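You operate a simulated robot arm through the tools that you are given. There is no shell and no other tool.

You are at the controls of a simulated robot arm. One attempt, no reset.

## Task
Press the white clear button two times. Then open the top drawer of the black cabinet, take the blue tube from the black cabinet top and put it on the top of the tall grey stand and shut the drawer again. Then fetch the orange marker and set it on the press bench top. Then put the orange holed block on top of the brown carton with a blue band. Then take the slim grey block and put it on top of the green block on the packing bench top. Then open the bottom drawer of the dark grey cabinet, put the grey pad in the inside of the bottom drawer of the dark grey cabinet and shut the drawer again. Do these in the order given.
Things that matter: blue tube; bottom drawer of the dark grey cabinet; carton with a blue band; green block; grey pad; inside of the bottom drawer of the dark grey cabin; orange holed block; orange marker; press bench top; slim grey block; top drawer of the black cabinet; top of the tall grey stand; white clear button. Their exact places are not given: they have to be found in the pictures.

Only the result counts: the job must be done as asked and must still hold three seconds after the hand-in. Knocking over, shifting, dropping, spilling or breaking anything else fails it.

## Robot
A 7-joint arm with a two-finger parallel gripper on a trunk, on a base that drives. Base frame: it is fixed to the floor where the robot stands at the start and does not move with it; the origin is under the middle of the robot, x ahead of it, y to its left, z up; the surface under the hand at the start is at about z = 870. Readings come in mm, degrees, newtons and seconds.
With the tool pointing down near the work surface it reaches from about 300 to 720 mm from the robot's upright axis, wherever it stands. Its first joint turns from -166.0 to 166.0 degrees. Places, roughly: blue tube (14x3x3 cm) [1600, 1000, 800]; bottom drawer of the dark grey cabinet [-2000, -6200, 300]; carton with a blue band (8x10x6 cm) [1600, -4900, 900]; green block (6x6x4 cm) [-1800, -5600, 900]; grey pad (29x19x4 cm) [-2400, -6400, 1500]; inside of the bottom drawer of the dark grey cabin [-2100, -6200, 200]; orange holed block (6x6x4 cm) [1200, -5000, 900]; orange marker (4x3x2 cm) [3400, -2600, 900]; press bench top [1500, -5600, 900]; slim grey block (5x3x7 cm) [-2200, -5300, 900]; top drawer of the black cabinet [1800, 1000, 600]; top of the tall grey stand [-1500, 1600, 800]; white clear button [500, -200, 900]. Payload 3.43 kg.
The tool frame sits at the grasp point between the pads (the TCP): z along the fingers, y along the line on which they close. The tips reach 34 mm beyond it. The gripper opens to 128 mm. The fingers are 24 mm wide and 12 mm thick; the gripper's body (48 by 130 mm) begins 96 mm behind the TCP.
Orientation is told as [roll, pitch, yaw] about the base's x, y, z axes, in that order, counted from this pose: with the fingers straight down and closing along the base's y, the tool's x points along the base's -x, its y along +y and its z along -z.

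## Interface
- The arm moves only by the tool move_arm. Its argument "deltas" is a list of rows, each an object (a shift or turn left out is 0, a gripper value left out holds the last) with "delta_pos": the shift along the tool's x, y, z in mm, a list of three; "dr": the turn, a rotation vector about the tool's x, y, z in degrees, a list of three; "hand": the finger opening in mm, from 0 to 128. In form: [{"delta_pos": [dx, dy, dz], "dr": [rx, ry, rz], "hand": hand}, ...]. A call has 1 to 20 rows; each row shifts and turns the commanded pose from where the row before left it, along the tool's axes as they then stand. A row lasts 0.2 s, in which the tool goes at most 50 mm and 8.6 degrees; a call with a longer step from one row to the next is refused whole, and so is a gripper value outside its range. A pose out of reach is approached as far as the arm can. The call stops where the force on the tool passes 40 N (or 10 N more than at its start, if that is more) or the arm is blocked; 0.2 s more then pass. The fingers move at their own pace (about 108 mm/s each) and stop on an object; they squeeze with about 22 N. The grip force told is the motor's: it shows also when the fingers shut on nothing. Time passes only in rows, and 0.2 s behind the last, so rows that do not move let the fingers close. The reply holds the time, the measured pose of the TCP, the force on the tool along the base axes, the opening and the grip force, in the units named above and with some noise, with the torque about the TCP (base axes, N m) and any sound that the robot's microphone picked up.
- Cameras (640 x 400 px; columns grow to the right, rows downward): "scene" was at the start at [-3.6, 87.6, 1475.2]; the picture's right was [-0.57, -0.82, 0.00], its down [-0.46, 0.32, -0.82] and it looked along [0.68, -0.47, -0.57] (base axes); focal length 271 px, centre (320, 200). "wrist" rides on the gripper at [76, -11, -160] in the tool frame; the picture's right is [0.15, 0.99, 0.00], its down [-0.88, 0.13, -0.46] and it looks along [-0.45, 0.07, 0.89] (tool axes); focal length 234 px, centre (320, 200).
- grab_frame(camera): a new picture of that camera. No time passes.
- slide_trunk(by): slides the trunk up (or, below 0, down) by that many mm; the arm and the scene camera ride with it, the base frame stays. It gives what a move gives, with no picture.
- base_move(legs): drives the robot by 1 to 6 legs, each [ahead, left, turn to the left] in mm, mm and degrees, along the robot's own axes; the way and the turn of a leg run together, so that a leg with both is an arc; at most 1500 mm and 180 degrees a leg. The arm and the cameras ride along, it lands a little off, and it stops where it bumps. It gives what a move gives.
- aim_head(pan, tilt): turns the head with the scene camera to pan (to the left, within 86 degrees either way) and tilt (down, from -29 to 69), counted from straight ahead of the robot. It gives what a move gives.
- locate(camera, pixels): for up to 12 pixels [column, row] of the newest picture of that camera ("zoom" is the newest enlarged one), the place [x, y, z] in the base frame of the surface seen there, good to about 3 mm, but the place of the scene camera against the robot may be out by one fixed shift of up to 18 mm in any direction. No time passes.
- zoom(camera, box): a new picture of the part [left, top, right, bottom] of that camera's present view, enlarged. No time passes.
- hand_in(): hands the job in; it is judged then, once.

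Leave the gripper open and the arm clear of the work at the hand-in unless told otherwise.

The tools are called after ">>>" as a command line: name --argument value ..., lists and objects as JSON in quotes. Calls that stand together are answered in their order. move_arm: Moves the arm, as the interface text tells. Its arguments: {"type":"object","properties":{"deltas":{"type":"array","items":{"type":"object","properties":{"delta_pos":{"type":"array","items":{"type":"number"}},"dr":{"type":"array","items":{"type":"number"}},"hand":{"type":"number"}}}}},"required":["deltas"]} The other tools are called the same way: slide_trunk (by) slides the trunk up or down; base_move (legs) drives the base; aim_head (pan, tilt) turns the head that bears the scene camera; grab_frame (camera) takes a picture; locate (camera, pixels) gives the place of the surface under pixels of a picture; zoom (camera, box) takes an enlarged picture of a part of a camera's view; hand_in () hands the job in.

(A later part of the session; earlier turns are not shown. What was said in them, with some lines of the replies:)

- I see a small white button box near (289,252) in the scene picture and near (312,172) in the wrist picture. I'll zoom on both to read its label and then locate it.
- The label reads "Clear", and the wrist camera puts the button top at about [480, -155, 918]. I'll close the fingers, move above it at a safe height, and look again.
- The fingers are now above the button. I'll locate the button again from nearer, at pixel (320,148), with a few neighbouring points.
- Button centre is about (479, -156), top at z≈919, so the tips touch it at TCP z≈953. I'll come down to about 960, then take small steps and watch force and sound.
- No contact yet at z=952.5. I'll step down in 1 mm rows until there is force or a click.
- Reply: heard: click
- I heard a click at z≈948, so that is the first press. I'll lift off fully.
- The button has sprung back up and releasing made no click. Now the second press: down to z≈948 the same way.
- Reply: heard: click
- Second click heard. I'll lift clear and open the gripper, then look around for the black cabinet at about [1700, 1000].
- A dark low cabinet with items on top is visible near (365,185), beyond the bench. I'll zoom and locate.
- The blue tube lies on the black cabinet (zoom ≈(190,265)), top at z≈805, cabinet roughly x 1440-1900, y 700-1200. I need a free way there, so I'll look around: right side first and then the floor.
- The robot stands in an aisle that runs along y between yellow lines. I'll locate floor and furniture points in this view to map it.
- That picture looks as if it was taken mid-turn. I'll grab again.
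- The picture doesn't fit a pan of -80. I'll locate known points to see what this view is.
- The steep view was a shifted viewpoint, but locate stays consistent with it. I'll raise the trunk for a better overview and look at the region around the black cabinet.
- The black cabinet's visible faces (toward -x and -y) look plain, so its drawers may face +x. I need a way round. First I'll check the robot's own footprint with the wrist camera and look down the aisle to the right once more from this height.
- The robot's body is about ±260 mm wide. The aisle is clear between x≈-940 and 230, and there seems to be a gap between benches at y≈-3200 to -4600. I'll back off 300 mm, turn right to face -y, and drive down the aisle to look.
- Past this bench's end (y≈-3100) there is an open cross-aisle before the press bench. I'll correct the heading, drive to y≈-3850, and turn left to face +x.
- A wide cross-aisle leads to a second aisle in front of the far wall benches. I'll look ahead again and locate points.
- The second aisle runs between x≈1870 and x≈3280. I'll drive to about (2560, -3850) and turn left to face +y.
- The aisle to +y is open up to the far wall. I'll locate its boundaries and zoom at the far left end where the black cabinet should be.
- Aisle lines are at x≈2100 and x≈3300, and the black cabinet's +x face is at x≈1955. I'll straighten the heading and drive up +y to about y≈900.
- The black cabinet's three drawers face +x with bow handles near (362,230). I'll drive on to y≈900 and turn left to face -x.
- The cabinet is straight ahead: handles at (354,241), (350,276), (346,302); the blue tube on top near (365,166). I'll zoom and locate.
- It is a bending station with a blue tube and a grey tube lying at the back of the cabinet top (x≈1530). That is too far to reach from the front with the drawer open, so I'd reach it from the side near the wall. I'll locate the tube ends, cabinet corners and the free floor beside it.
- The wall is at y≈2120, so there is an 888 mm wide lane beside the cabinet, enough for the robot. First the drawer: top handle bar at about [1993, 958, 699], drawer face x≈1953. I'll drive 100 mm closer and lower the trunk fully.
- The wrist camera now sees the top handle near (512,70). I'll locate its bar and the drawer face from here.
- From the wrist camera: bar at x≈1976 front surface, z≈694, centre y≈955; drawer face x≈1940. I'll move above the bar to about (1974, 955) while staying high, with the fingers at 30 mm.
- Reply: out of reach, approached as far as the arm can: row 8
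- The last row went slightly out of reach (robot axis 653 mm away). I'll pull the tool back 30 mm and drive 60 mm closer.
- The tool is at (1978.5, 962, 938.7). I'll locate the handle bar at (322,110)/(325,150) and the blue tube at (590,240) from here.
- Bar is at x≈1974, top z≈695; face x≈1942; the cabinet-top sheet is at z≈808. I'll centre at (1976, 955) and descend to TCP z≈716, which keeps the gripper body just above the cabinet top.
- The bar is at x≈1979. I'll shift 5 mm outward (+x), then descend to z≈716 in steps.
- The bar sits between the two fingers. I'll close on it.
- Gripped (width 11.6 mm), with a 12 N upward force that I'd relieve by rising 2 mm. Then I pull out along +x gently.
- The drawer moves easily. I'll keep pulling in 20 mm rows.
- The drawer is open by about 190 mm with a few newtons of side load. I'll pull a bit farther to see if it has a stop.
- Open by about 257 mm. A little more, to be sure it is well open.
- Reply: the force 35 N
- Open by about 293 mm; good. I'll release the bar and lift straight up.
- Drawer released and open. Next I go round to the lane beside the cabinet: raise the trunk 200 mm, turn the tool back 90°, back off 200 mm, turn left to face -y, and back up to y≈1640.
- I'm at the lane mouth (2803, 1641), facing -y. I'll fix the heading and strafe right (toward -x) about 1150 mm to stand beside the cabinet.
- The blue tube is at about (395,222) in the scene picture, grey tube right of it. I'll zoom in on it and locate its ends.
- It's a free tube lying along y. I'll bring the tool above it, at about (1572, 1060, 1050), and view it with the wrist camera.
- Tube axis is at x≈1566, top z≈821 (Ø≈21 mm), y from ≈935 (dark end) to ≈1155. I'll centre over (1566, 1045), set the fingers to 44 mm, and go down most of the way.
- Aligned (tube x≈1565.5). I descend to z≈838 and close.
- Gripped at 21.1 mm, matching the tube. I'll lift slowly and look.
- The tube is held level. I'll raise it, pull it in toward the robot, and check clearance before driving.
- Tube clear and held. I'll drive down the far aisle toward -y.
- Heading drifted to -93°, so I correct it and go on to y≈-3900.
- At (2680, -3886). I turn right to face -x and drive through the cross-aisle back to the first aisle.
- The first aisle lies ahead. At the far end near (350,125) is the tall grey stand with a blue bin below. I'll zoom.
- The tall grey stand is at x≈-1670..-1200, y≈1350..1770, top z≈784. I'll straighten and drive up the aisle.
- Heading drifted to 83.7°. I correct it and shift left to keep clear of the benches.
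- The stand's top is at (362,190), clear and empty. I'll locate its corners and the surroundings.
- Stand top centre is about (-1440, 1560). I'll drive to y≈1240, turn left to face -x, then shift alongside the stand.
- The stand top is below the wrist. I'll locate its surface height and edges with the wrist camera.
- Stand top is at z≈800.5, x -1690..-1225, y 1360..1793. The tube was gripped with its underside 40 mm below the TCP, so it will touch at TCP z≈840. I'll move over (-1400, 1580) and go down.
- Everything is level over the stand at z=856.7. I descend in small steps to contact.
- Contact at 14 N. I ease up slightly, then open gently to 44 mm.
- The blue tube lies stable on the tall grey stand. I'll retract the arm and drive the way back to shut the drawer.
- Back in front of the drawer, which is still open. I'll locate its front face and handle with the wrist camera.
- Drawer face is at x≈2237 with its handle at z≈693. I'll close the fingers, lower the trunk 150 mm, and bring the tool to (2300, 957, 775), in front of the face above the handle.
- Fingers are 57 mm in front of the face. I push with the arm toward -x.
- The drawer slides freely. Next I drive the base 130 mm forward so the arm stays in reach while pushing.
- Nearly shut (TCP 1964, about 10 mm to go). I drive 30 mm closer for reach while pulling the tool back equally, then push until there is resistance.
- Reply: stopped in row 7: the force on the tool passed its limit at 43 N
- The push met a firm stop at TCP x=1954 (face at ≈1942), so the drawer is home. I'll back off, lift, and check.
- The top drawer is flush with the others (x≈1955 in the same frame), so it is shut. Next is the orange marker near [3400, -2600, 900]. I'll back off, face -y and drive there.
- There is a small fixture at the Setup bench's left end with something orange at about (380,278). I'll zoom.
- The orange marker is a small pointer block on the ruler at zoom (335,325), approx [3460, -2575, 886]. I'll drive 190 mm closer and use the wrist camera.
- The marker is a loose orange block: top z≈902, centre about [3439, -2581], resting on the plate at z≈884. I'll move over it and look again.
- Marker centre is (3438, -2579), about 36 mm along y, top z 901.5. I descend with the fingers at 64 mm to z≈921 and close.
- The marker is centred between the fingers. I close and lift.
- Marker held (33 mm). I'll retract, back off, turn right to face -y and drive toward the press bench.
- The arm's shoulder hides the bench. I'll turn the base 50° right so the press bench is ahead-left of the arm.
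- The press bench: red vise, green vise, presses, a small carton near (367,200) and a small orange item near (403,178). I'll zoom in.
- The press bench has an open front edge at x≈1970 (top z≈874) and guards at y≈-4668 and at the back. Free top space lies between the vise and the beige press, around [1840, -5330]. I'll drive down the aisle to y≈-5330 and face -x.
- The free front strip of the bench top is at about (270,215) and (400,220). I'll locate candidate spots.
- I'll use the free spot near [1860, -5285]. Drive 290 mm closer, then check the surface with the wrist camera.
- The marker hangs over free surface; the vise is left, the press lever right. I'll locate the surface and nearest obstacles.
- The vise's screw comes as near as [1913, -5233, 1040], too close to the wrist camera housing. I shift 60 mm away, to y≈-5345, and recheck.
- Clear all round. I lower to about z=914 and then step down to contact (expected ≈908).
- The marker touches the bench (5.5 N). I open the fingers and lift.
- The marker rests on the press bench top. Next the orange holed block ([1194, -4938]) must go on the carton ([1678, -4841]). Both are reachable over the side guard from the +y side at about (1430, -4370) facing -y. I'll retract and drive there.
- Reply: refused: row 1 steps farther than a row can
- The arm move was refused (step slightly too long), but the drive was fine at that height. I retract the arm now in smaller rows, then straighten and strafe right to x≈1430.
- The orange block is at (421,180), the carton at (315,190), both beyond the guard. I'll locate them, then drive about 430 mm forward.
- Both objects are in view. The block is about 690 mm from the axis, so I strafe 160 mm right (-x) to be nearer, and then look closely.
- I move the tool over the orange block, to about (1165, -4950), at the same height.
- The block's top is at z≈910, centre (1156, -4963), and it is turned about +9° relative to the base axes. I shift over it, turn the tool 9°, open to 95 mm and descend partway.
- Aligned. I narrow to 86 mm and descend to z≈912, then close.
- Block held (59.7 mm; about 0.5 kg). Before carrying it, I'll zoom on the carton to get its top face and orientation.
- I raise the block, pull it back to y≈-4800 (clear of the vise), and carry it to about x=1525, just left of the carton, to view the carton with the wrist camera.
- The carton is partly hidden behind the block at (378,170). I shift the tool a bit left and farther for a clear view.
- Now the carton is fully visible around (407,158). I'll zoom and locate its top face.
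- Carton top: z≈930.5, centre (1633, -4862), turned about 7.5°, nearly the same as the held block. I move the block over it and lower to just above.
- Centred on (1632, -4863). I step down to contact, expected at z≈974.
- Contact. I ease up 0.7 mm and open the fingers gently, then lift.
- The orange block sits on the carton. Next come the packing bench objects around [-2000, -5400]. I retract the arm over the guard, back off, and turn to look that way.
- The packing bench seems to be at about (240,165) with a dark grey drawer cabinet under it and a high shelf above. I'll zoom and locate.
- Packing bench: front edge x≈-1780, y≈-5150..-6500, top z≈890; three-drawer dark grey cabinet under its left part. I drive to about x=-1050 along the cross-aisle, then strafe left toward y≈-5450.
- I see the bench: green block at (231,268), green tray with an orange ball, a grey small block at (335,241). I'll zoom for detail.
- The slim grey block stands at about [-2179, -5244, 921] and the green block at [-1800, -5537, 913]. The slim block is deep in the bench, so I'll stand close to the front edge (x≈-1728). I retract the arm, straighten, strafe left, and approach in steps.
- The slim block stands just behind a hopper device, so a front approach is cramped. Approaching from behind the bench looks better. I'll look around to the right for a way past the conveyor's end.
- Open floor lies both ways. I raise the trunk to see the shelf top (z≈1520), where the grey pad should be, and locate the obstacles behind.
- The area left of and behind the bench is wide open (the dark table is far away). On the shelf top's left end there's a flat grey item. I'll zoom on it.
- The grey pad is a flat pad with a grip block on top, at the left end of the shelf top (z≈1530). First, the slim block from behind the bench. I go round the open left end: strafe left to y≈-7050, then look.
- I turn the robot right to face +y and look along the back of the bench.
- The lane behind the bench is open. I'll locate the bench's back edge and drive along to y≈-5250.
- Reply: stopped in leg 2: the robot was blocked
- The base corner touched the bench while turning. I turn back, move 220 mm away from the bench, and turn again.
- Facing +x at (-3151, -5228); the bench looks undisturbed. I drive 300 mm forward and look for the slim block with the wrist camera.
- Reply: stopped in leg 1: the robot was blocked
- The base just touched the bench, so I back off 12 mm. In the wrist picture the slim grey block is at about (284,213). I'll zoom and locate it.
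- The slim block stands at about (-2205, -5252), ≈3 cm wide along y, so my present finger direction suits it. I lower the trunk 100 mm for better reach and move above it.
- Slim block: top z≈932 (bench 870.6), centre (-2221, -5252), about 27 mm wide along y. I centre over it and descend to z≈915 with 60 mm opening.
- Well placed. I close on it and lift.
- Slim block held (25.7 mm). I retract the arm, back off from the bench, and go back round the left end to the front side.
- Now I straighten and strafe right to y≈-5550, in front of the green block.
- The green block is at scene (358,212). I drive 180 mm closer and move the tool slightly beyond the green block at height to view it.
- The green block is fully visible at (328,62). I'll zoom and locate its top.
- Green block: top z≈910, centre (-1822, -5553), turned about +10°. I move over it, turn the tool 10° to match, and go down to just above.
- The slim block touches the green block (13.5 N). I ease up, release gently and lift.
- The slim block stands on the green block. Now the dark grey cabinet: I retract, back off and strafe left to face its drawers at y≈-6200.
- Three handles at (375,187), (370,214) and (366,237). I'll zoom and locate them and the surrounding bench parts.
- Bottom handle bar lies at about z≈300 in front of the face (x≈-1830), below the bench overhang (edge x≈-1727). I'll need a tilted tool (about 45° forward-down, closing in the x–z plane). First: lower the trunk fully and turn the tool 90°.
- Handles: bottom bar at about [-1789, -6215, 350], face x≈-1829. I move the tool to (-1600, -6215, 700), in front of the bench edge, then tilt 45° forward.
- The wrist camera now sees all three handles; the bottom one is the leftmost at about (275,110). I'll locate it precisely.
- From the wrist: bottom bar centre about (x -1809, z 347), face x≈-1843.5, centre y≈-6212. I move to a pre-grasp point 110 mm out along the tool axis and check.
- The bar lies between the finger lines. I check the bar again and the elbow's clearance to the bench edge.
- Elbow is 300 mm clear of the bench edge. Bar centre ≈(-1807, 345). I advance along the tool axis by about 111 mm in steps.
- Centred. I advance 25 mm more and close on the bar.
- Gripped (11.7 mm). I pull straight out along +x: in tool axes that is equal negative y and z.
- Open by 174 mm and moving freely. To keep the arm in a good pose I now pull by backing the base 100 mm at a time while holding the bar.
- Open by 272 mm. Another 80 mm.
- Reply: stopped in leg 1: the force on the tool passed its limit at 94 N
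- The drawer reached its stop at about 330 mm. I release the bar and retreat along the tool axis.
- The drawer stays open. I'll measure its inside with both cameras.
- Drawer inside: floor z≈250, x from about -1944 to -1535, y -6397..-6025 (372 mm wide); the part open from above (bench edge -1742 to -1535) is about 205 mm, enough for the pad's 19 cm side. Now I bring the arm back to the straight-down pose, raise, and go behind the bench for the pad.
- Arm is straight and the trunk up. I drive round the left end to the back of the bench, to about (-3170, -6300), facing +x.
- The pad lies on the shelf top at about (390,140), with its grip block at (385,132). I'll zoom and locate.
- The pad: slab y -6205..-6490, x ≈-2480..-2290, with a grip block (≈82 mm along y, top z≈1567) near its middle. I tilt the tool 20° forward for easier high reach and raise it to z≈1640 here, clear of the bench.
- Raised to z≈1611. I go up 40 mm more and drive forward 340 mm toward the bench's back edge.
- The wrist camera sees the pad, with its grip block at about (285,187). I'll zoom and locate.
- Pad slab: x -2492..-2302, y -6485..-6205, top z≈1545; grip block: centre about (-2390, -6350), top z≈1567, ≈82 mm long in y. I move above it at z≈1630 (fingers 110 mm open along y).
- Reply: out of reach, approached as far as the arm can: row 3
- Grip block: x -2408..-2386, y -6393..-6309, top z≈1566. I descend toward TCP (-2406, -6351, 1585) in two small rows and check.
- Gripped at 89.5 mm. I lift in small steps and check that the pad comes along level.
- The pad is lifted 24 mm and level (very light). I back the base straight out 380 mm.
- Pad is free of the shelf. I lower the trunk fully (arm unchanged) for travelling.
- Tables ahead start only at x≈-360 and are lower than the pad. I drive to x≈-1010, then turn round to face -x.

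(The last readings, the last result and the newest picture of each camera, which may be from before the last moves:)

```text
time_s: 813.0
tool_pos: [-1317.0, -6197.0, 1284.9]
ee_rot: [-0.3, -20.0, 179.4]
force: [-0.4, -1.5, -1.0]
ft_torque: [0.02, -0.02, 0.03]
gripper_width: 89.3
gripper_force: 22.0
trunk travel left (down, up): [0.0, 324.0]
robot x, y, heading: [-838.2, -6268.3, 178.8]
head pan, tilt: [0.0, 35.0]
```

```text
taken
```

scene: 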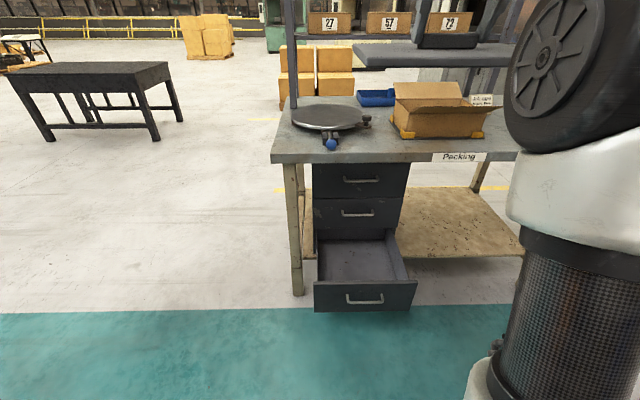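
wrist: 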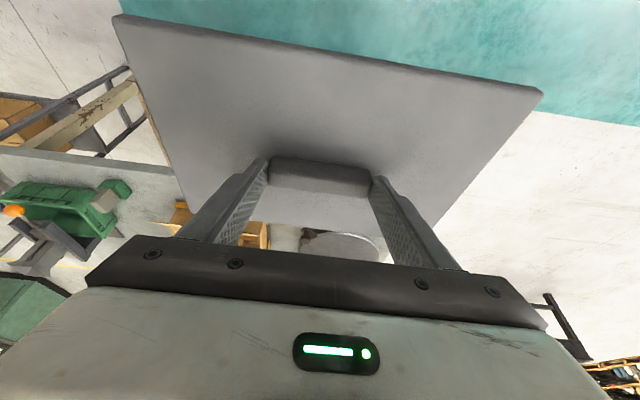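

Drawer still open ahead; the pad is held above. I back off 60 mm, straighten, and lower the pad in free space in front of the robot, in two stages.

>>> base_move --legs '[[-60, 0, 1.2]]'

>>> move_arm --deltas '[{"delta_pos": [12.9, 0, 44.2]}, {"delta_pos": [12.9, 0, 44.2]}, {"delta_pos": [12.9, 0, 44.2]}, {"delta_pos": [12.9, 0, 44.2]}, {"delta_pos": [12.9, 0, 44.2]}, {"delta_pos": [12.9, 0, 44.2]}, {"delta_pos": [12.9, 0, 44.2]}, {"delta_pos": [12.9, 0, 44.2]}, {}]'

>>> grab_frame --camera "scene"

>>> grab_frame --camera "wrist"

```text
time_s: 814.0
tool_pos: [-1257.3, -6206.6, 1285.3]
ee_rot: [-0.3, -19.9, -179.3]
force: [-0.7, 0.4, -0.4]
ft_torque: [0.0, -0.04, 0.02]
gripper_width: 88.9
gripper_force: 21.9
trunk travel left (down, up): [0.0, 324.0]
robot x, y, heading: [-780.7, -6265.1, 180.1]
head pan, tilt: [0.0, 35.0]
```

```text
time_s: 816.0
tool_pos: [-1280.0, -6203.7, 917.6]
ee_rot: [-0.3, -20.0, -179.4]
force: [-0.4, 0.2, 0.2]
ft_torque: [0.04, 0.01, 0.02]
gripper_width: 88.9
gripper_force: 21.8
trunk travel left (down, up): [0.0, 324.0]
robot x, y, heading: [-773.1, -6267.2, 180.1]
head pan, tilt: [0.0, 35.0]
```

```text
taken
```

scene: 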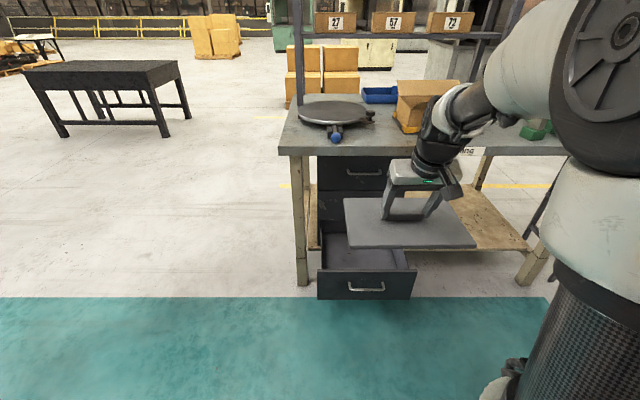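

```text
taken
```

wrist: 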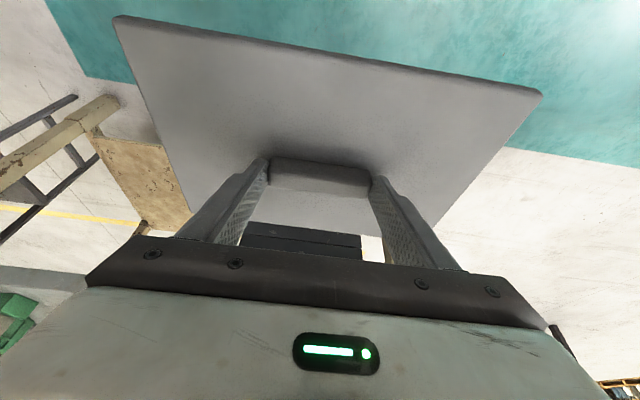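

>>> move_arm --deltas '[{"delta_pos": [12.6, 0, 43.3]}, {"delta_pos": [12.6, 0, 43.3]}, {"delta_pos": [12.6, 0, 43.3]}, {"delta_pos": [12.6, 0, 43.3]}, {"delta_pos": [12.6, 0, 43.3]}, {"delta_pos": [12.6, 0, 43.3]}, {"delta_pos": [12.6, 0, 43.3]}, {"delta_pos": [12.6, 0, 43.3]}, {"delta_pos": [12.6, 0, 43.3]}, {}]'

>>> grab_frame --camera "scene"

>>> grab_frame --camera "wrist"

```text
time_s: 818.2
tool_pos: [-1306.4, -6199.8, 513.7]
ee_rot: [-0.2, -20.1, -179.5]
force: [0.8, 0.4, -0.3]
ft_torque: [0.01, -0.02, -0.03]
gripper_width: 89.2
gripper_force: 22.0
trunk travel left (down, up): [0.0, 324.0]
robot x, y, heading: [-775.8, -6268.9, 180.0]
head pan, tilt: [0.0, 35.0]
```

```text
taken
```

scene: 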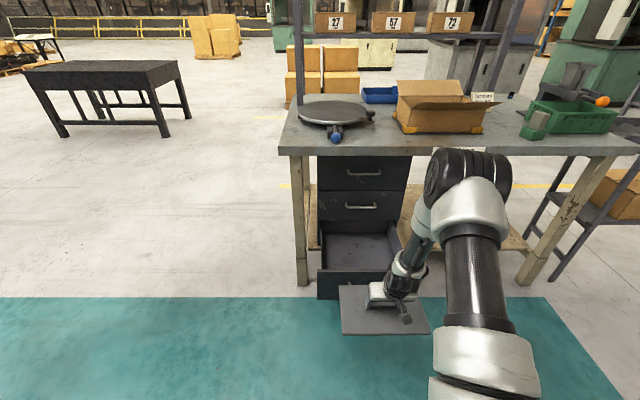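

```text
taken
```

wrist: 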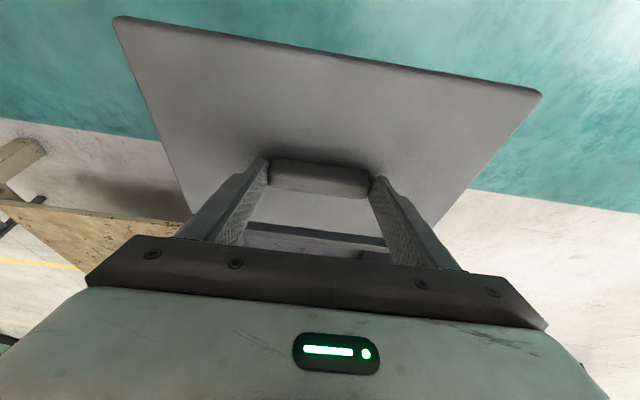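

>>> locate --camera "wrist" --pixels '[[125, 25], [535, 95], [180, 190], [460, 200], [320, 60], [200, 195], [255, 240], [320, 245]]'

>>> locate --camera "scene" --pixels '[[465, 155], [440, 170], [500, 165], [470, 200], [345, 330], [425, 330], [345, 290], [330, 290], [350, 245]]'

```text
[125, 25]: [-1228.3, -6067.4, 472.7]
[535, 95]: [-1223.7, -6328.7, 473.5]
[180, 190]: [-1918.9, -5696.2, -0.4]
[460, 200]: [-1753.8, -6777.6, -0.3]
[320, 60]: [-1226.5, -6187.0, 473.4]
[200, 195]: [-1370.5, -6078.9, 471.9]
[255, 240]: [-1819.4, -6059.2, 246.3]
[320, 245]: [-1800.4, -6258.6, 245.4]
```

```text
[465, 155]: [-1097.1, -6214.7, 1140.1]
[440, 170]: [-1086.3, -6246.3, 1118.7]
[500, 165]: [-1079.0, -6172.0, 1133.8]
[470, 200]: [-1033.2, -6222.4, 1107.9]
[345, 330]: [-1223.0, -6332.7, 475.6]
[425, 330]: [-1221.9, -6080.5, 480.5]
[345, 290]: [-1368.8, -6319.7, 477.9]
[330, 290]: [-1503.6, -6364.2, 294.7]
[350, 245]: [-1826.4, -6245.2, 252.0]
```

Pad is level: top z≈473, slab x -1220..-1410, y -6340..-6058, bottom ≈459, above the drawer front (413). I drive forward 320 mm so the pad comes over the open drawer, keeping the base clear of the handle.

>>> base_move --legs '[[200, 0, 0], [115, 0, 0]]'

>>> grab_frame --camera "scene"

>>> grab_frame --camera "wrist"

```text
time_s: 820.6
tool_pos: [-1619.1, -6201.4, 512.7]
ee_rot: [-0.4, -20.0, -179.3]
force: [-1.1, 0.4, 0.3]
ft_torque: [0.03, 0.02, -0.02]
gripper_width: 89.3
gripper_force: 22.2
trunk travel left (down, up): [0.0, 324.0]
robot x, y, heading: [-1093.2, -6267.8, -179.8]
head pan, tilt: [0.0, 35.0]
```

```text
taken
```

scene: 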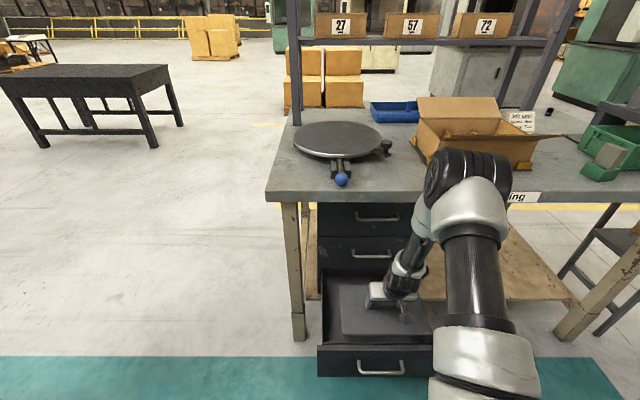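

```text
taken
```

wrist: 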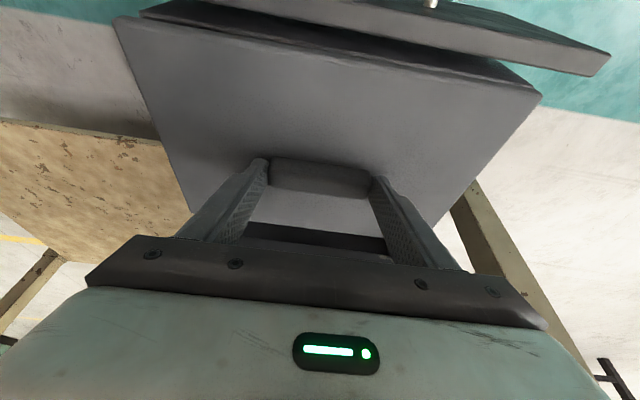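

The pad is over the drawer. I'll check its clearances to the front panel and sides.

>>> zoom --camera "wrist" --box '[100, 0, 640, 120]'

>>> locate --camera "wrist" --pixels '[[330, 22], [330, 33], [250, 15], [500, 50], [560, 60], [320, 52], [125, 27], [535, 95], [150, 110], [500, 150], [310, 240]]'

>>> locate --camera "scene" --pixels '[[330, 345], [325, 300], [430, 345], [345, 335], [345, 295], [428, 335], [336, 270], [460, 165], [380, 215], [375, 252]]'

```text
1.19 times, centred on (370, 60) of wrist
```

zoom: 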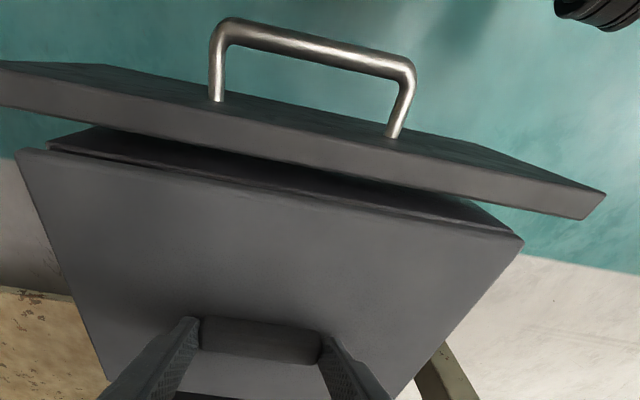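

```text
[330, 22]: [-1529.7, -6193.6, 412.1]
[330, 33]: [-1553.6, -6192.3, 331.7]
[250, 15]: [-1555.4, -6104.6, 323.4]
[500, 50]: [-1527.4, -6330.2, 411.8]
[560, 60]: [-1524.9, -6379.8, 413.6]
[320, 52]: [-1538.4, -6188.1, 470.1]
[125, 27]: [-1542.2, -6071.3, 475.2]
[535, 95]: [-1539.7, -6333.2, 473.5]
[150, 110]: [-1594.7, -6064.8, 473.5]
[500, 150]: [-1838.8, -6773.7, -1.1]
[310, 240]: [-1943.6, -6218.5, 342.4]
```

```text
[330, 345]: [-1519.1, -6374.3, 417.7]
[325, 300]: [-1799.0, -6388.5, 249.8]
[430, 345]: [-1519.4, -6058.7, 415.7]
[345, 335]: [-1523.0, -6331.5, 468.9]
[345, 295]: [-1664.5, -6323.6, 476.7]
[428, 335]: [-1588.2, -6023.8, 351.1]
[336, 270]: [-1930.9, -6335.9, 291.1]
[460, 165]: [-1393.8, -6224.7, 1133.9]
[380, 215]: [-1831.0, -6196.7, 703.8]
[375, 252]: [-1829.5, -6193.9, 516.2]
```

The drawer's inner front wall is at x≈-1555 and the pad's near edge at ≈-1537, so I move the pad 45 mm deeper and 10 mm sideways to centre it, then recheck.

>>> move_arm --deltas '[{"delta_pos": [-21.2, 5, 7.7]}, {"delta_pos": [-21.1, 5, 7.7]}, {}]'

>>> grab_frame --camera "wrist"

>>> locate --camera "wrist" --pixels '[[125, 27], [535, 95], [320, 52], [330, 25], [330, 38], [150, 110], [470, 170]]'

```text
time_s: 821.4
tool_pos: [-1665.8, -6213.1, 514.4]
ee_rot: [-0.3, -20.0, -179.3]
force: [0.4, 0.7, 0.0]
ft_torque: [-0.01, -0.01, 0.01]
gripper_width: 89.0
gripper_force: 22.1
trunk travel left (down, up): [0.0, 324.0]
robot x, y, heading: [-1089.1, -6266.8, -179.8]
head pan, tilt: [0.0, 35.0]
```

```text
taken
```

wrist: 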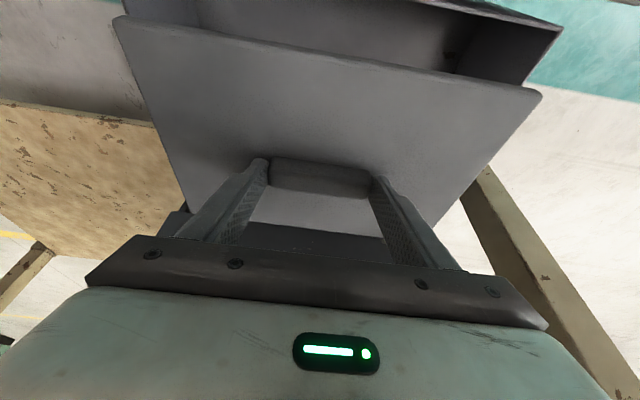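

```text
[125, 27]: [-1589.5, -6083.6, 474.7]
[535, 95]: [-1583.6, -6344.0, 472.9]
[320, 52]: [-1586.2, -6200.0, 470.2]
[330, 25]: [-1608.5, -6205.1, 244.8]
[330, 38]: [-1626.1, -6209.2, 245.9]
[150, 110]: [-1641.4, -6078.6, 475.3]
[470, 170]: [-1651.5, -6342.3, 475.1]
```

Pad is centred over the drawer opening (margins ≈47 mm at the sides, ≈29 mm at the front). Floor z≈245. I lower it straight down.

>>> move_arm --deltas '[{"delta_pos": [13.7, 0, 37.6]}, {"delta_pos": [13.7, 0, 37.6]}, {"delta_pos": [13.7, 0, 37.6]}, {"delta_pos": [13.7, 0, 37.6]}, {}]'

>>> grab_frame --camera "wrist"

>>> grab_frame --camera "scene"

```text
time_s: 822.6
tool_pos: [-1666.3, -6210.9, 355.2]
ee_rot: [-0.2, -20.1, -179.4]
force: [0.3, 0.0, -0.7]
ft_torque: [0.01, -0.03, 0.01]
gripper_width: 88.7
gripper_force: 21.4
trunk travel left (down, up): [0.0, 324.0]
robot x, y, heading: [-1091.7, -6267.8, -179.8]
head pan, tilt: [0.0, 35.0]
```

```text
taken
```

wrist: 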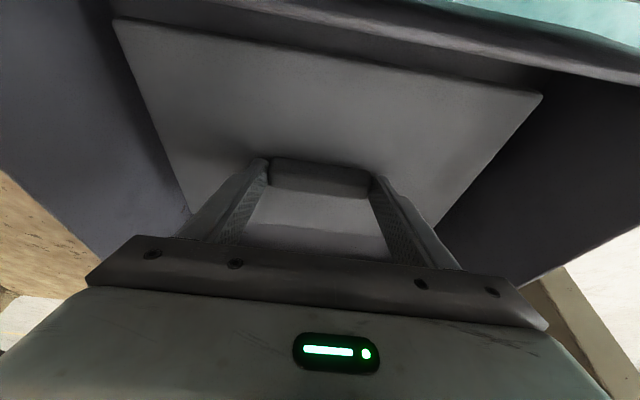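

```text
taken
```

scene: 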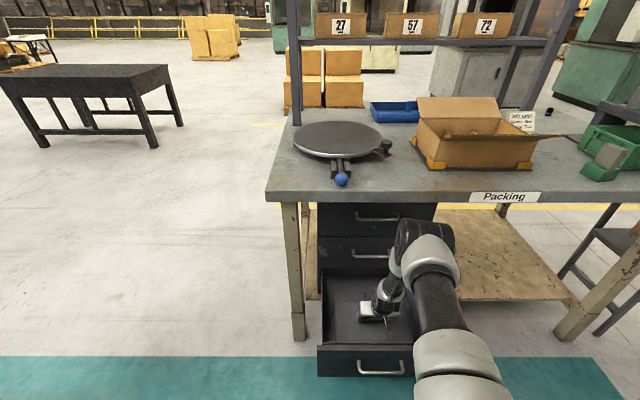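

The pad is inside the drawer. At full depth, the wrist camera housing would come near the front panel's top edge, so I shift 45 mm deeper first, then continue down.

>>> move_arm --deltas '[{"delta_pos": [-21.2, 0, 7.7]}, {"delta_pos": [-21.1, 0, 7.7]}, {"delta_pos": [6.9, 0, 18.8]}, {"delta_pos": [6.9, 0, 18.8]}, {}]'

>>> grab_frame --camera "wrist"

>>> locate --camera "wrist" --pixels '[[125, 27], [535, 95], [320, 52], [320, 20], [300, 8], [560, 70]]'

```text
time_s: 823.8
tool_pos: [-1709.8, -6210.9, 314.8]
ee_rot: [-0.3, -20.0, -179.2]
force: [0.4, 0.6, -0.9]
ft_torque: [0.02, -0.02, 0.0]
gripper_width: 89.0
gripper_force: 21.9
trunk travel left (down, up): [0.0, 324.0]
robot x, y, heading: [-1088.0, -6272.7, -180.0]
head pan, tilt: [0.0, 35.0]
```

```text
taken
```

wrist: 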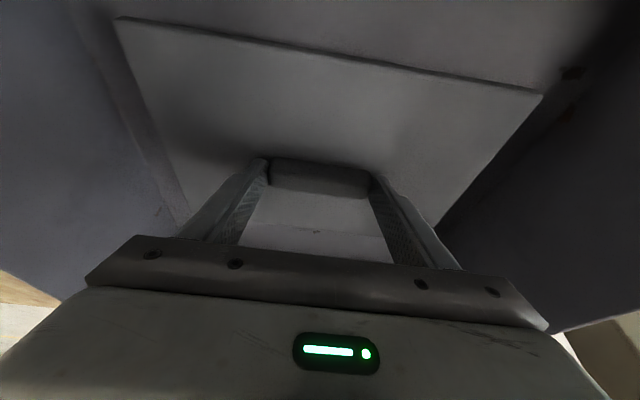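

```text
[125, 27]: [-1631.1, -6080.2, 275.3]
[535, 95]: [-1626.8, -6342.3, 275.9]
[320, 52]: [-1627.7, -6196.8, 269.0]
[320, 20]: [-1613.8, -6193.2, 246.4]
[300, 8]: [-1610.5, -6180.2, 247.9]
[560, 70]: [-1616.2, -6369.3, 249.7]
```

The pad's underside is about 13 mm above the drawer floor. I lower in small steps to contact.

>>> move_arm --deltas '[{"delta_pos": [2.4, 0, 6.6]}, {"delta_pos": [1.4, 0, 3.8]}, {"delta_pos": [0.7, 0, 1.9]}, {"delta_pos": [0.35, 0, 0.95]}, {}]'

```text
time_s: 825.0
tool_pos: [-1709.8, -6211.4, 300.4]
ee_rot: [-0.4, -20.2, -179.4]
force: [-1.0, -3.4, 9.6]
ft_torque: [-0.41, 0.04, -0.12]
gripper_width: 89.0
gripper_force: 21.7
trunk travel left (down, up): [0.0, 324.0]
robot x, y, heading: [-1089.2, -6267.0, -179.8]
head pan, tilt: [0.0, 35.0]
```

Contact with the drawer floor (9.6 N). I open the fingers and rise straight up.

>>> move_arm --deltas '[{"hand": 96}, {"hand": 110}, {}, {"delta_pos": [-6.9, 0, -18.8]}, {"delta_pos": [-13.7, 0, -37.6]}, {"delta_pos": [-13.7, 0, -37.6]}, {"delta_pos": [-13.7, 0, -37.6]}, {"delta_pos": [-13.7, 0, -37.6]}, {"delta_pos": [-6.9, 0, -18.8]}, {}]'

>>> grab_frame --camera "wrist"

>>> grab_frame --camera "scene"

```text
time_s: 827.2
tool_pos: [-1708.4, -6210.9, 502.2]
ee_rot: [-0.3, -20.0, -179.4]
force: [-0.7, -0.4, -0.5]
ft_torque: [0.0, 0.04, -0.01]
gripper_width: 110.2
gripper_force: 0.0
trunk travel left (down, up): [0.0, 324.0]
robot x, y, heading: [-1091.8, -6267.3, -179.9]
head pan, tilt: [0.0, 35.0]
```

```text
taken
```

wrist: 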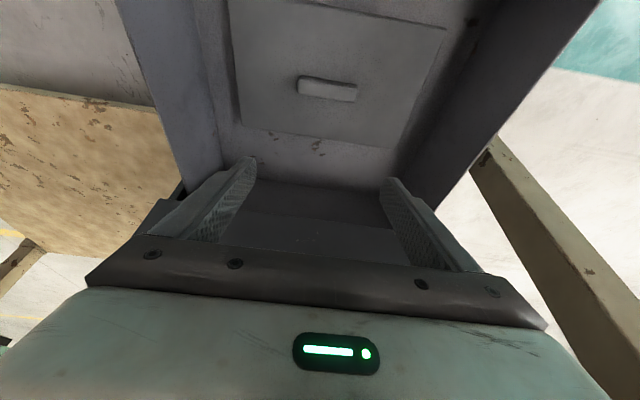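

```text
taken
```

scene: 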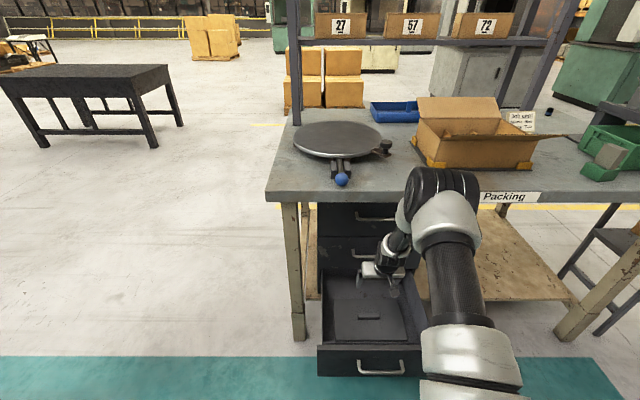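

The pad lies flat inside the bottom drawer. Now to shut it: I back the base 280 mm so the tool comes out in front of the drawer, at the same height.

>>> base_move --legs '[[-280, 0, 0]]'

>>> move_arm --deltas '[{"dr": [0, -8.3, 0], "hand": 0}, {"dr": [0, -8.3, 0]}, {"dr": [0, -8.4, 0]}, {}]'

>>> grab_frame --camera "wrist"

>>> grab_frame --camera "scene"

```text
time_s: 829.1
tool_pos: [-1434.6, -6210.2, 501.3]
ee_rot: [-0.3, -20.0, -179.2]
force: [-0.1, 0.7, -0.6]
ft_torque: [0.01, 0.04, -0.04]
gripper_width: 109.8
gripper_force: 0.0
trunk travel left (down, up): [0.0, 324.0]
robot x, y, heading: [-816.4, -6271.3, -179.8]
head pan, tilt: [0.0, 35.0]
```

```text
time_s: 830.1
tool_pos: [-1434.5, -6211.9, 500.4]
ee_rot: [-0.3, -45.2, -179.1]
force: [0.6, 0.5, -0.4]
ft_torque: [-0.01, -0.02, 0.0]
gripper_width: 0.0
gripper_force: 21.8
trunk travel left (down, up): [0.0, 324.0]
robot x, y, heading: [-814.7, -6264.0, -180.1]
head pan, tilt: [0.0, 35.0]
```

```text
taken
```

wrist: 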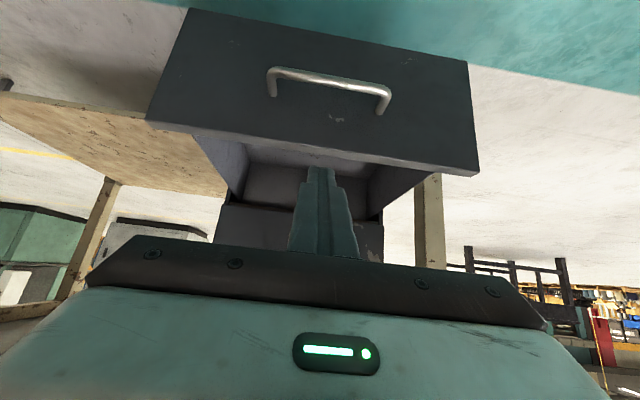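

```text
taken
```

scene: 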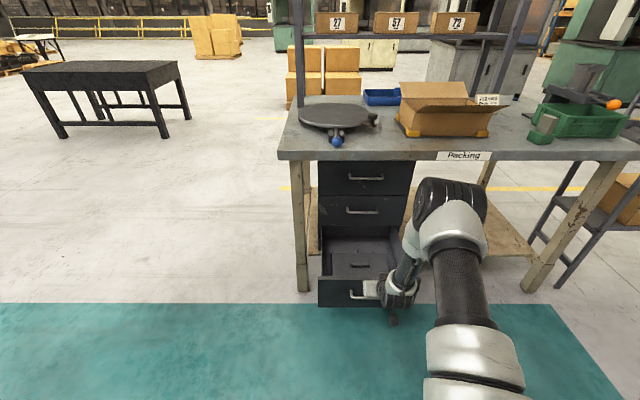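

The closed fingers are in front of the drawer, tilted 45°. I lower to TCP z≈405 so the tips meet the front face just above its handle.

>>> move_arm --deltas '[{"delta_pos": [22.4, 0, 22.4]}, {"delta_pos": [22.4, 0, 22.4]}, {"delta_pos": [22.4, 0, 22.4]}, {}]'

>>> grab_frame --camera "wrist"

>>> locate --camera "wrist" --pixels '[[320, 172], [320, 120], [320, 90], [250, 140], [400, 150], [330, 105], [300, 150]]'

```text
time_s: 831.1
tool_pos: [-1434.0, -6208.9, 406.0]
ee_rot: [-0.3, -45.0, -179.0]
force: [-0.2, 0.2, -0.3]
ft_torque: [0.0, -0.01, 0.0]
gripper_width: 0.0
gripper_force: 21.9
trunk travel left (down, up): [0.0, 324.0]
robot x, y, heading: [-815.4, -6270.5, -180.0]
head pan, tilt: [0.0, 35.0]
```

```text
taken
```

wrist: 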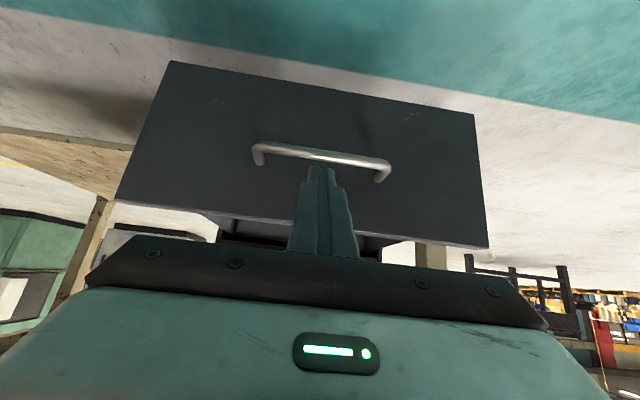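

```text
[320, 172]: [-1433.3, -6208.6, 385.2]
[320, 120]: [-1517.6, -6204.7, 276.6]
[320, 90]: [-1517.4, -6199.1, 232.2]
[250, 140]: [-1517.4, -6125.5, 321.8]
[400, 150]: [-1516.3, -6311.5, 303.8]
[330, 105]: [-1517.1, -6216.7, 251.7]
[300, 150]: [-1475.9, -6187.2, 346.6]
```

The tips are aligned with the face above the handle. I push by driving the base forward, first 70 mm.

>>> base_move --legs '[[70, 0, 0]]'

>>> grab_frame --camera "wrist"

```text
time_s: 832.1
tool_pos: [-1499.9, -6209.8, 405.3]
ee_rot: [-0.3, -45.0, -178.9]
force: [0.4, 0.4, -0.4]
ft_torque: [-0.04, 0.02, -0.02]
gripper_width: 0.0
gripper_force: 21.6
trunk travel left (down, up): [0.0, 324.0]
robot x, y, heading: [-886.3, -6268.1, -179.9]
head pan, tilt: [0.0, 35.0]
```

```text
taken
```

wrist: 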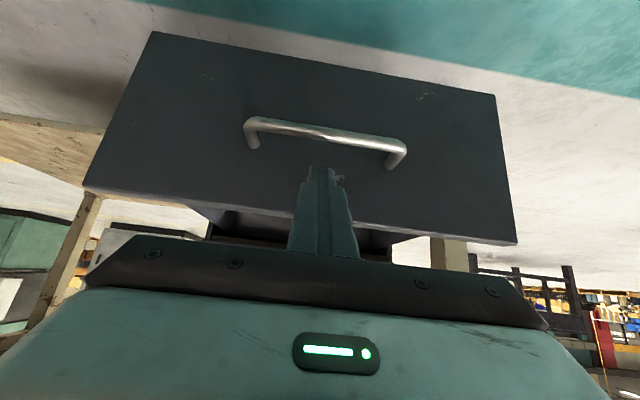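

Contact made and the drawer is moving smoothly. I drive on 200 mm.

>>> base_move --legs '[[200, 0, 0]]'

>>> grab_frame --camera "wrist"

>>> grab_frame --camera "scene"

```text
time_s: 833.7
tool_pos: [-1698.7, -6214.5, 405.5]
ee_rot: [-0.4, -45.0, -178.8]
force: [-0.7, 0.5, -0.9]
ft_torque: [0.01, 0.0, -0.05]
gripper_width: 0.0
gripper_force: 22.1
trunk travel left (down, up): [0.0, 324.0]
robot x, y, heading: [-1081.4, -6270.7, -179.3]
head pan, tilt: [0.0, 35.0]
```

```text
taken
```

wrist: 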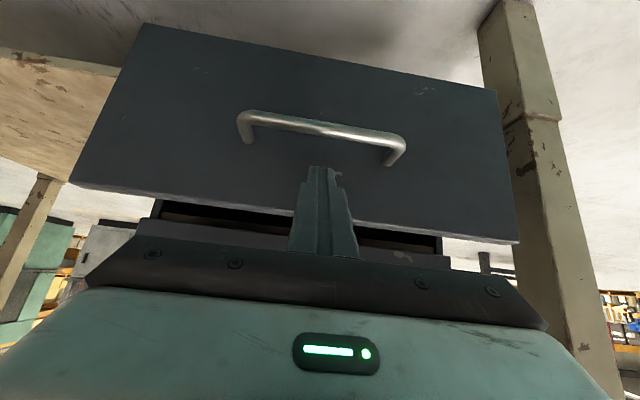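

```text
taken
```

scene: 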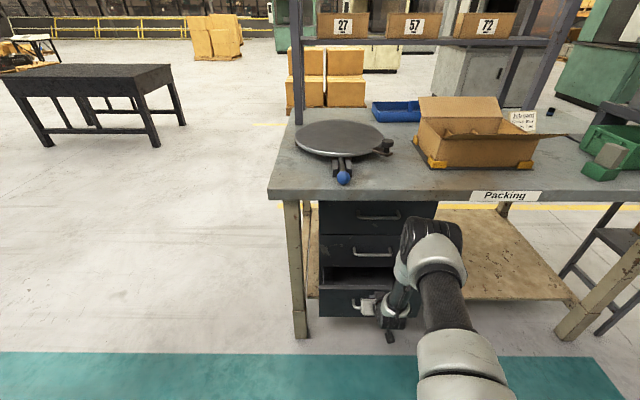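

About 115 mm remain. I check the elbow's clearance to the bench edge before the arm's final push.

>>> locate --camera "scene" --pixels '[[430, 225], [410, 240], [455, 235], [405, 260], [440, 250], [390, 300]]'

```text
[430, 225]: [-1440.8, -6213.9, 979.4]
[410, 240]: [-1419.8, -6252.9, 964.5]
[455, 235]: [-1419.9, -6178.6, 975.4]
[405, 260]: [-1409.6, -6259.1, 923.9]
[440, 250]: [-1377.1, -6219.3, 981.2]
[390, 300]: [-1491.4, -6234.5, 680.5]
```

Elbow is 300 mm clear. I push on with the arm toward -x.

>>> move_arm --deltas '[{"delta_pos": [-10.6, 0, 10.6]}, {"delta_pos": [-10.6, 0, 10.6]}, {"delta_pos": [-10.6, 0, 10.6]}, {"delta_pos": [-10.6, 0, 10.6]}, {"delta_pos": [-10.6, 0, 10.6]}, {"delta_pos": [-10.6, 0, 10.6]}, {}]'

>>> grab_frame --camera "wrist"

```text
time_s: 835.3
tool_pos: [-1788.1, -6215.8, 406.5]
ee_rot: [-0.4, -44.9, -178.6]
force: [0.3, -0.1, -0.6]
ft_torque: [-0.01, 0.02, 0.01]
gripper_width: 0.1
gripper_force: 22.1
trunk travel left (down, up): [0.0, 324.0]
robot x, y, heading: [-1080.6, -6270.5, -179.5]
head pan, tilt: [0.0, 35.0]
```

```text
taken
```

wrist: 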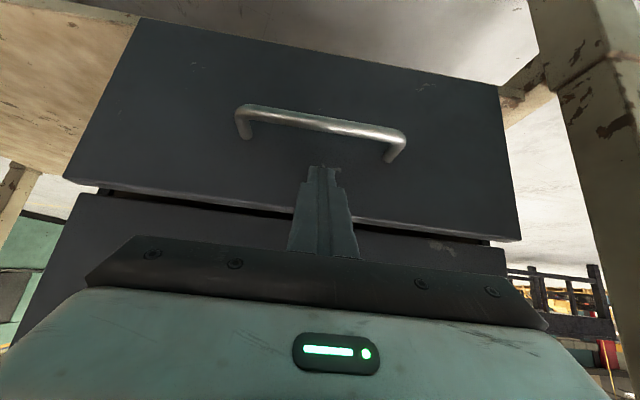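

About 25 mm left. I continue in small steps until the drawer stops.

>>> move_arm --deltas '[{"delta_pos": [-5.6, 0, 5.6]}, {"delta_pos": [-4.2, 0, 4.2]}, {"delta_pos": [-2.1, 0, 2.1]}, {"delta_pos": [-2.1, 0, 2.1]}, {"delta_pos": [-1.4, 0, 1.4]}, {"delta_pos": [-1.4, 0, 1.4]}, {"delta_pos": [-1.4, 0, 1.4]}, {"delta_pos": [-1.4, 0, 1.4]}]'

```text
time_s: 837.2
tool_pos: [-1812.3, -6216.0, 401.8]
ee_rot: [-0.3, -44.5, -178.7]
force: [1.2, -0.1, 0.5]
ft_torque: [-0.01, 0.05, 0.04]
gripper_width: 0.0
gripper_force: 22.4
trunk travel left (down, up): [0.0, 324.0]
robot x, y, heading: [-1082.3, -6266.9, -179.5]
head pan, tilt: [0.0, 35.0]
stopped in row 8: the force on the tool passed its limit at 41 N (the readings are from after the stop); the commanded pose is now the measured one
```

Firm stop at TCP x≈-1812. I back off a little and check that the drawer is flush.

>>> move_arm --deltas '[{"delta_pos": [20, 0, -20]}, {"delta_pos": [20, 0, -20]}, {"delta_pos": [30, 0, -30]}, {"delta_pos": [30, 0, -30]}, {}]'

>>> grab_frame --camera "wrist"

>>> grab_frame --camera "scene"

```text
time_s: 838.5
tool_pos: [-1673.7, -6213.2, 403.1]
ee_rot: [-0.4, -44.4, -178.8]
force: [0.7, -0.6, -0.3]
ft_torque: [0.02, -0.01, -0.01]
gripper_width: 0.1
gripper_force: 21.8
trunk travel left (down, up): [0.0, 324.0]
robot x, y, heading: [-1081.0, -6264.8, -179.6]
head pan, tilt: [0.0, 35.0]
```

```text
taken
```

wrist: 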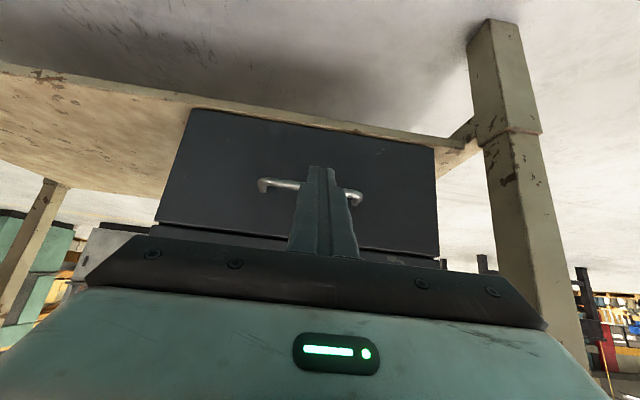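

```text
taken
```

scene: 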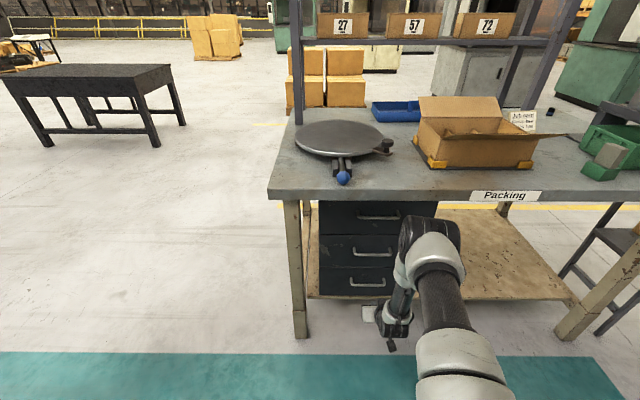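

>>> locate --camera "scene" --pixels '[[335, 280], [340, 290], [340, 252], [345, 262], [335, 225], [370, 282], [330, 272]]'

>>> locate --camera "wrist" --pixels '[[240, 150], [240, 210], [400, 200], [200, 232], [400, 255]]'

>>> zoom --camera "scene" --box '[300, 190, 440, 310]'

```text
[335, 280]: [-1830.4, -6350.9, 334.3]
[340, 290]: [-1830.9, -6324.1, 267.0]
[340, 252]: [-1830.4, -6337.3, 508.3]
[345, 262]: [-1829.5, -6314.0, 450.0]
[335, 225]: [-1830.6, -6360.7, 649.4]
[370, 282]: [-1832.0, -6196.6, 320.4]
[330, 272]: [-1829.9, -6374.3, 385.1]
```

```text
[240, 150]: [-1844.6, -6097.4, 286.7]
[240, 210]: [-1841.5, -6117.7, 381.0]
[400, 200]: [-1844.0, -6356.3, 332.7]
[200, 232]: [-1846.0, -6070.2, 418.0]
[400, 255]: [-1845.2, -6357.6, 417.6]
```

```text
3.33 times, centred on (370, 250) of scene
```

zoom: 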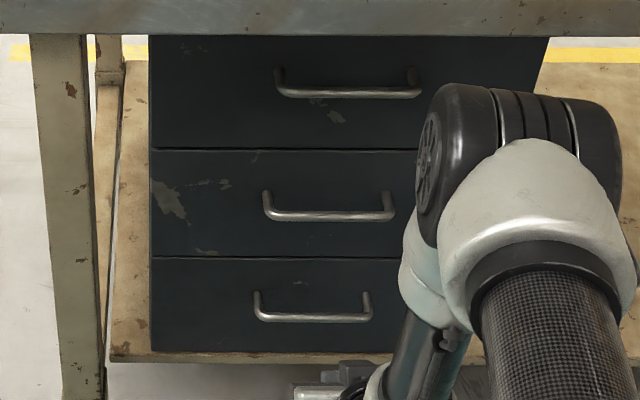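

The bottom drawer is flush with the others (x≈-1830 in the scene frame for all three). I back off, bring the arm to a clear upright pose and open the gripper.

>>> base_move --legs '[[-300, 0, 0]]'

>>> move_arm --deltas '[{"dr": [0, 7.5, 0], "hand": 100}, {"dr": [0, 7.5, 0]}, {"dr": [0, 7.5, 0]}, {"dr": [0, 7.5, 0]}, {"dr": [0, 7.5, 0]}, {"dr": [0, 7, 0]}, {"delta_pos": [0, 0, -45]}, {"delta_pos": [0, 0, -45]}, {"delta_pos": [30, 0, -35]}, {"delta_pos": [30, 0, -35]}, {"delta_pos": [30, 0, -35]}, {"delta_pos": [30, 0, -35]}, {"delta_pos": [30, 0, -35]}, {}]'

>>> slide_trunk --by 250

>>> aim_head --pan -15 --tilt 30

>>> grab_frame --camera "scene"

```text
time_s: 840.5
tool_pos: [-1372.4, -6209.4, 402.0]
ee_rot: [-0.3, -44.4, -179.0]
force: [-0.2, -0.5, 0.0]
ft_torque: [0.0, 0.0, 0.03]
gripper_width: 0.0
gripper_force: 22.1
trunk travel left (down, up): [0.0, 324.0]
robot x, y, heading: [-784.4, -6269.7, -179.8]
head pan, tilt: [0.0, 35.0]
```

```text
time_s: 843.5
tool_pos: [-1222.8, -6207.6, 664.2]
ee_rot: [-0.4, 0.1, -179.2]
force: [0.1, -1.0, 0.2]
ft_torque: [0.02, -0.01, -0.01]
gripper_width: 99.9
gripper_force: 0.0
trunk travel left (down, up): [0.0, 324.0]
robot x, y, heading: [-784.6, -6270.1, -179.6]
head pan, tilt: [0.0, 35.0]
```

```text
time_s: 846.1
tool_pos: [-1224.1, -6207.2, 913.8]
ee_rot: [-0.2, 0.2, -179.2]
force: [-0.3, 0.2, 0.7]
ft_torque: [-0.01, -0.01, 0.01]
gripper_width: 99.9
gripper_force: 0.1
trunk travel left (down, up): [-250.0, 74.0]
robot x, y, heading: [-778.3, -6266.1, -179.7]
head pan, tilt: [0.0, 35.0]
```

```text
time_s: 846.9
tool_pos: [-1225.0, -6208.4, 913.3]
ee_rot: [-0.2, 0.1, -179.2]
force: [-0.1, -0.3, 0.1]
ft_torque: [0.05, -0.01, 0.02]
gripper_width: 100.3
gripper_force: 0.1
trunk travel left (down, up): [-250.0, 74.0]
robot x, y, heading: [-782.8, -6267.9, -179.8]
head pan, tilt: [-15.0, 30.0]
```

```text
taken
```

scene: 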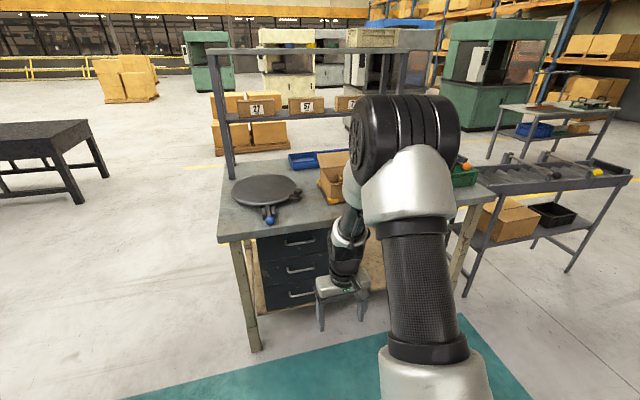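

Everything asked has been done: the drawers are shut, the arm is clear and the gripper is open. The slim block was still standing on the green block in the last clear view. I hand in the job.

>>> hand_in

```text
The job is handed in.
```

I did every step in the order you gave and handed the job in; the reply gave no verdict.

| Step | Result |
|---|---|
| White clear button | Pressed twice, one click heard each time. |
| Black cabinet, top drawer | Opened about 29 cm, then shut again after the tube was placed. It ended flush with the other drawers. |
| Blue tube | Lying on top of the tall grey stand. |
| Orange marker | On the press bench top, between the vise and the black press. |
| Orange holed block | On top of the carton with the blue band. |
| Slim grey block | Standing on the green block on the packing bench. |
| Dark grey cabinet, bottom drawer | Opened to its stop, grey pad laid flat inside, shut again. It ended flush with the drawers above. |

- **Bench contact:** the base touched the packing bench twice while I was driving behind it. Nothing looked shifted in the pictures afterwards.
- **Drawer pull:** pulling the bottom drawer to its stop briefly peaked at 94 N on the tool. The cabinet looked undisturbed.
- **Tube size:** you listed it as 14x3x3 cm, but the blue tube I moved measured about 22 cm long and 2 cm across. It was the only loose blue tube on the cabinet and matched the listed position.

I did not go back at the end to recheck the tube, the marker or the orange block; each looked stable when I left it. The gripper is open and the arm is clear of the work.
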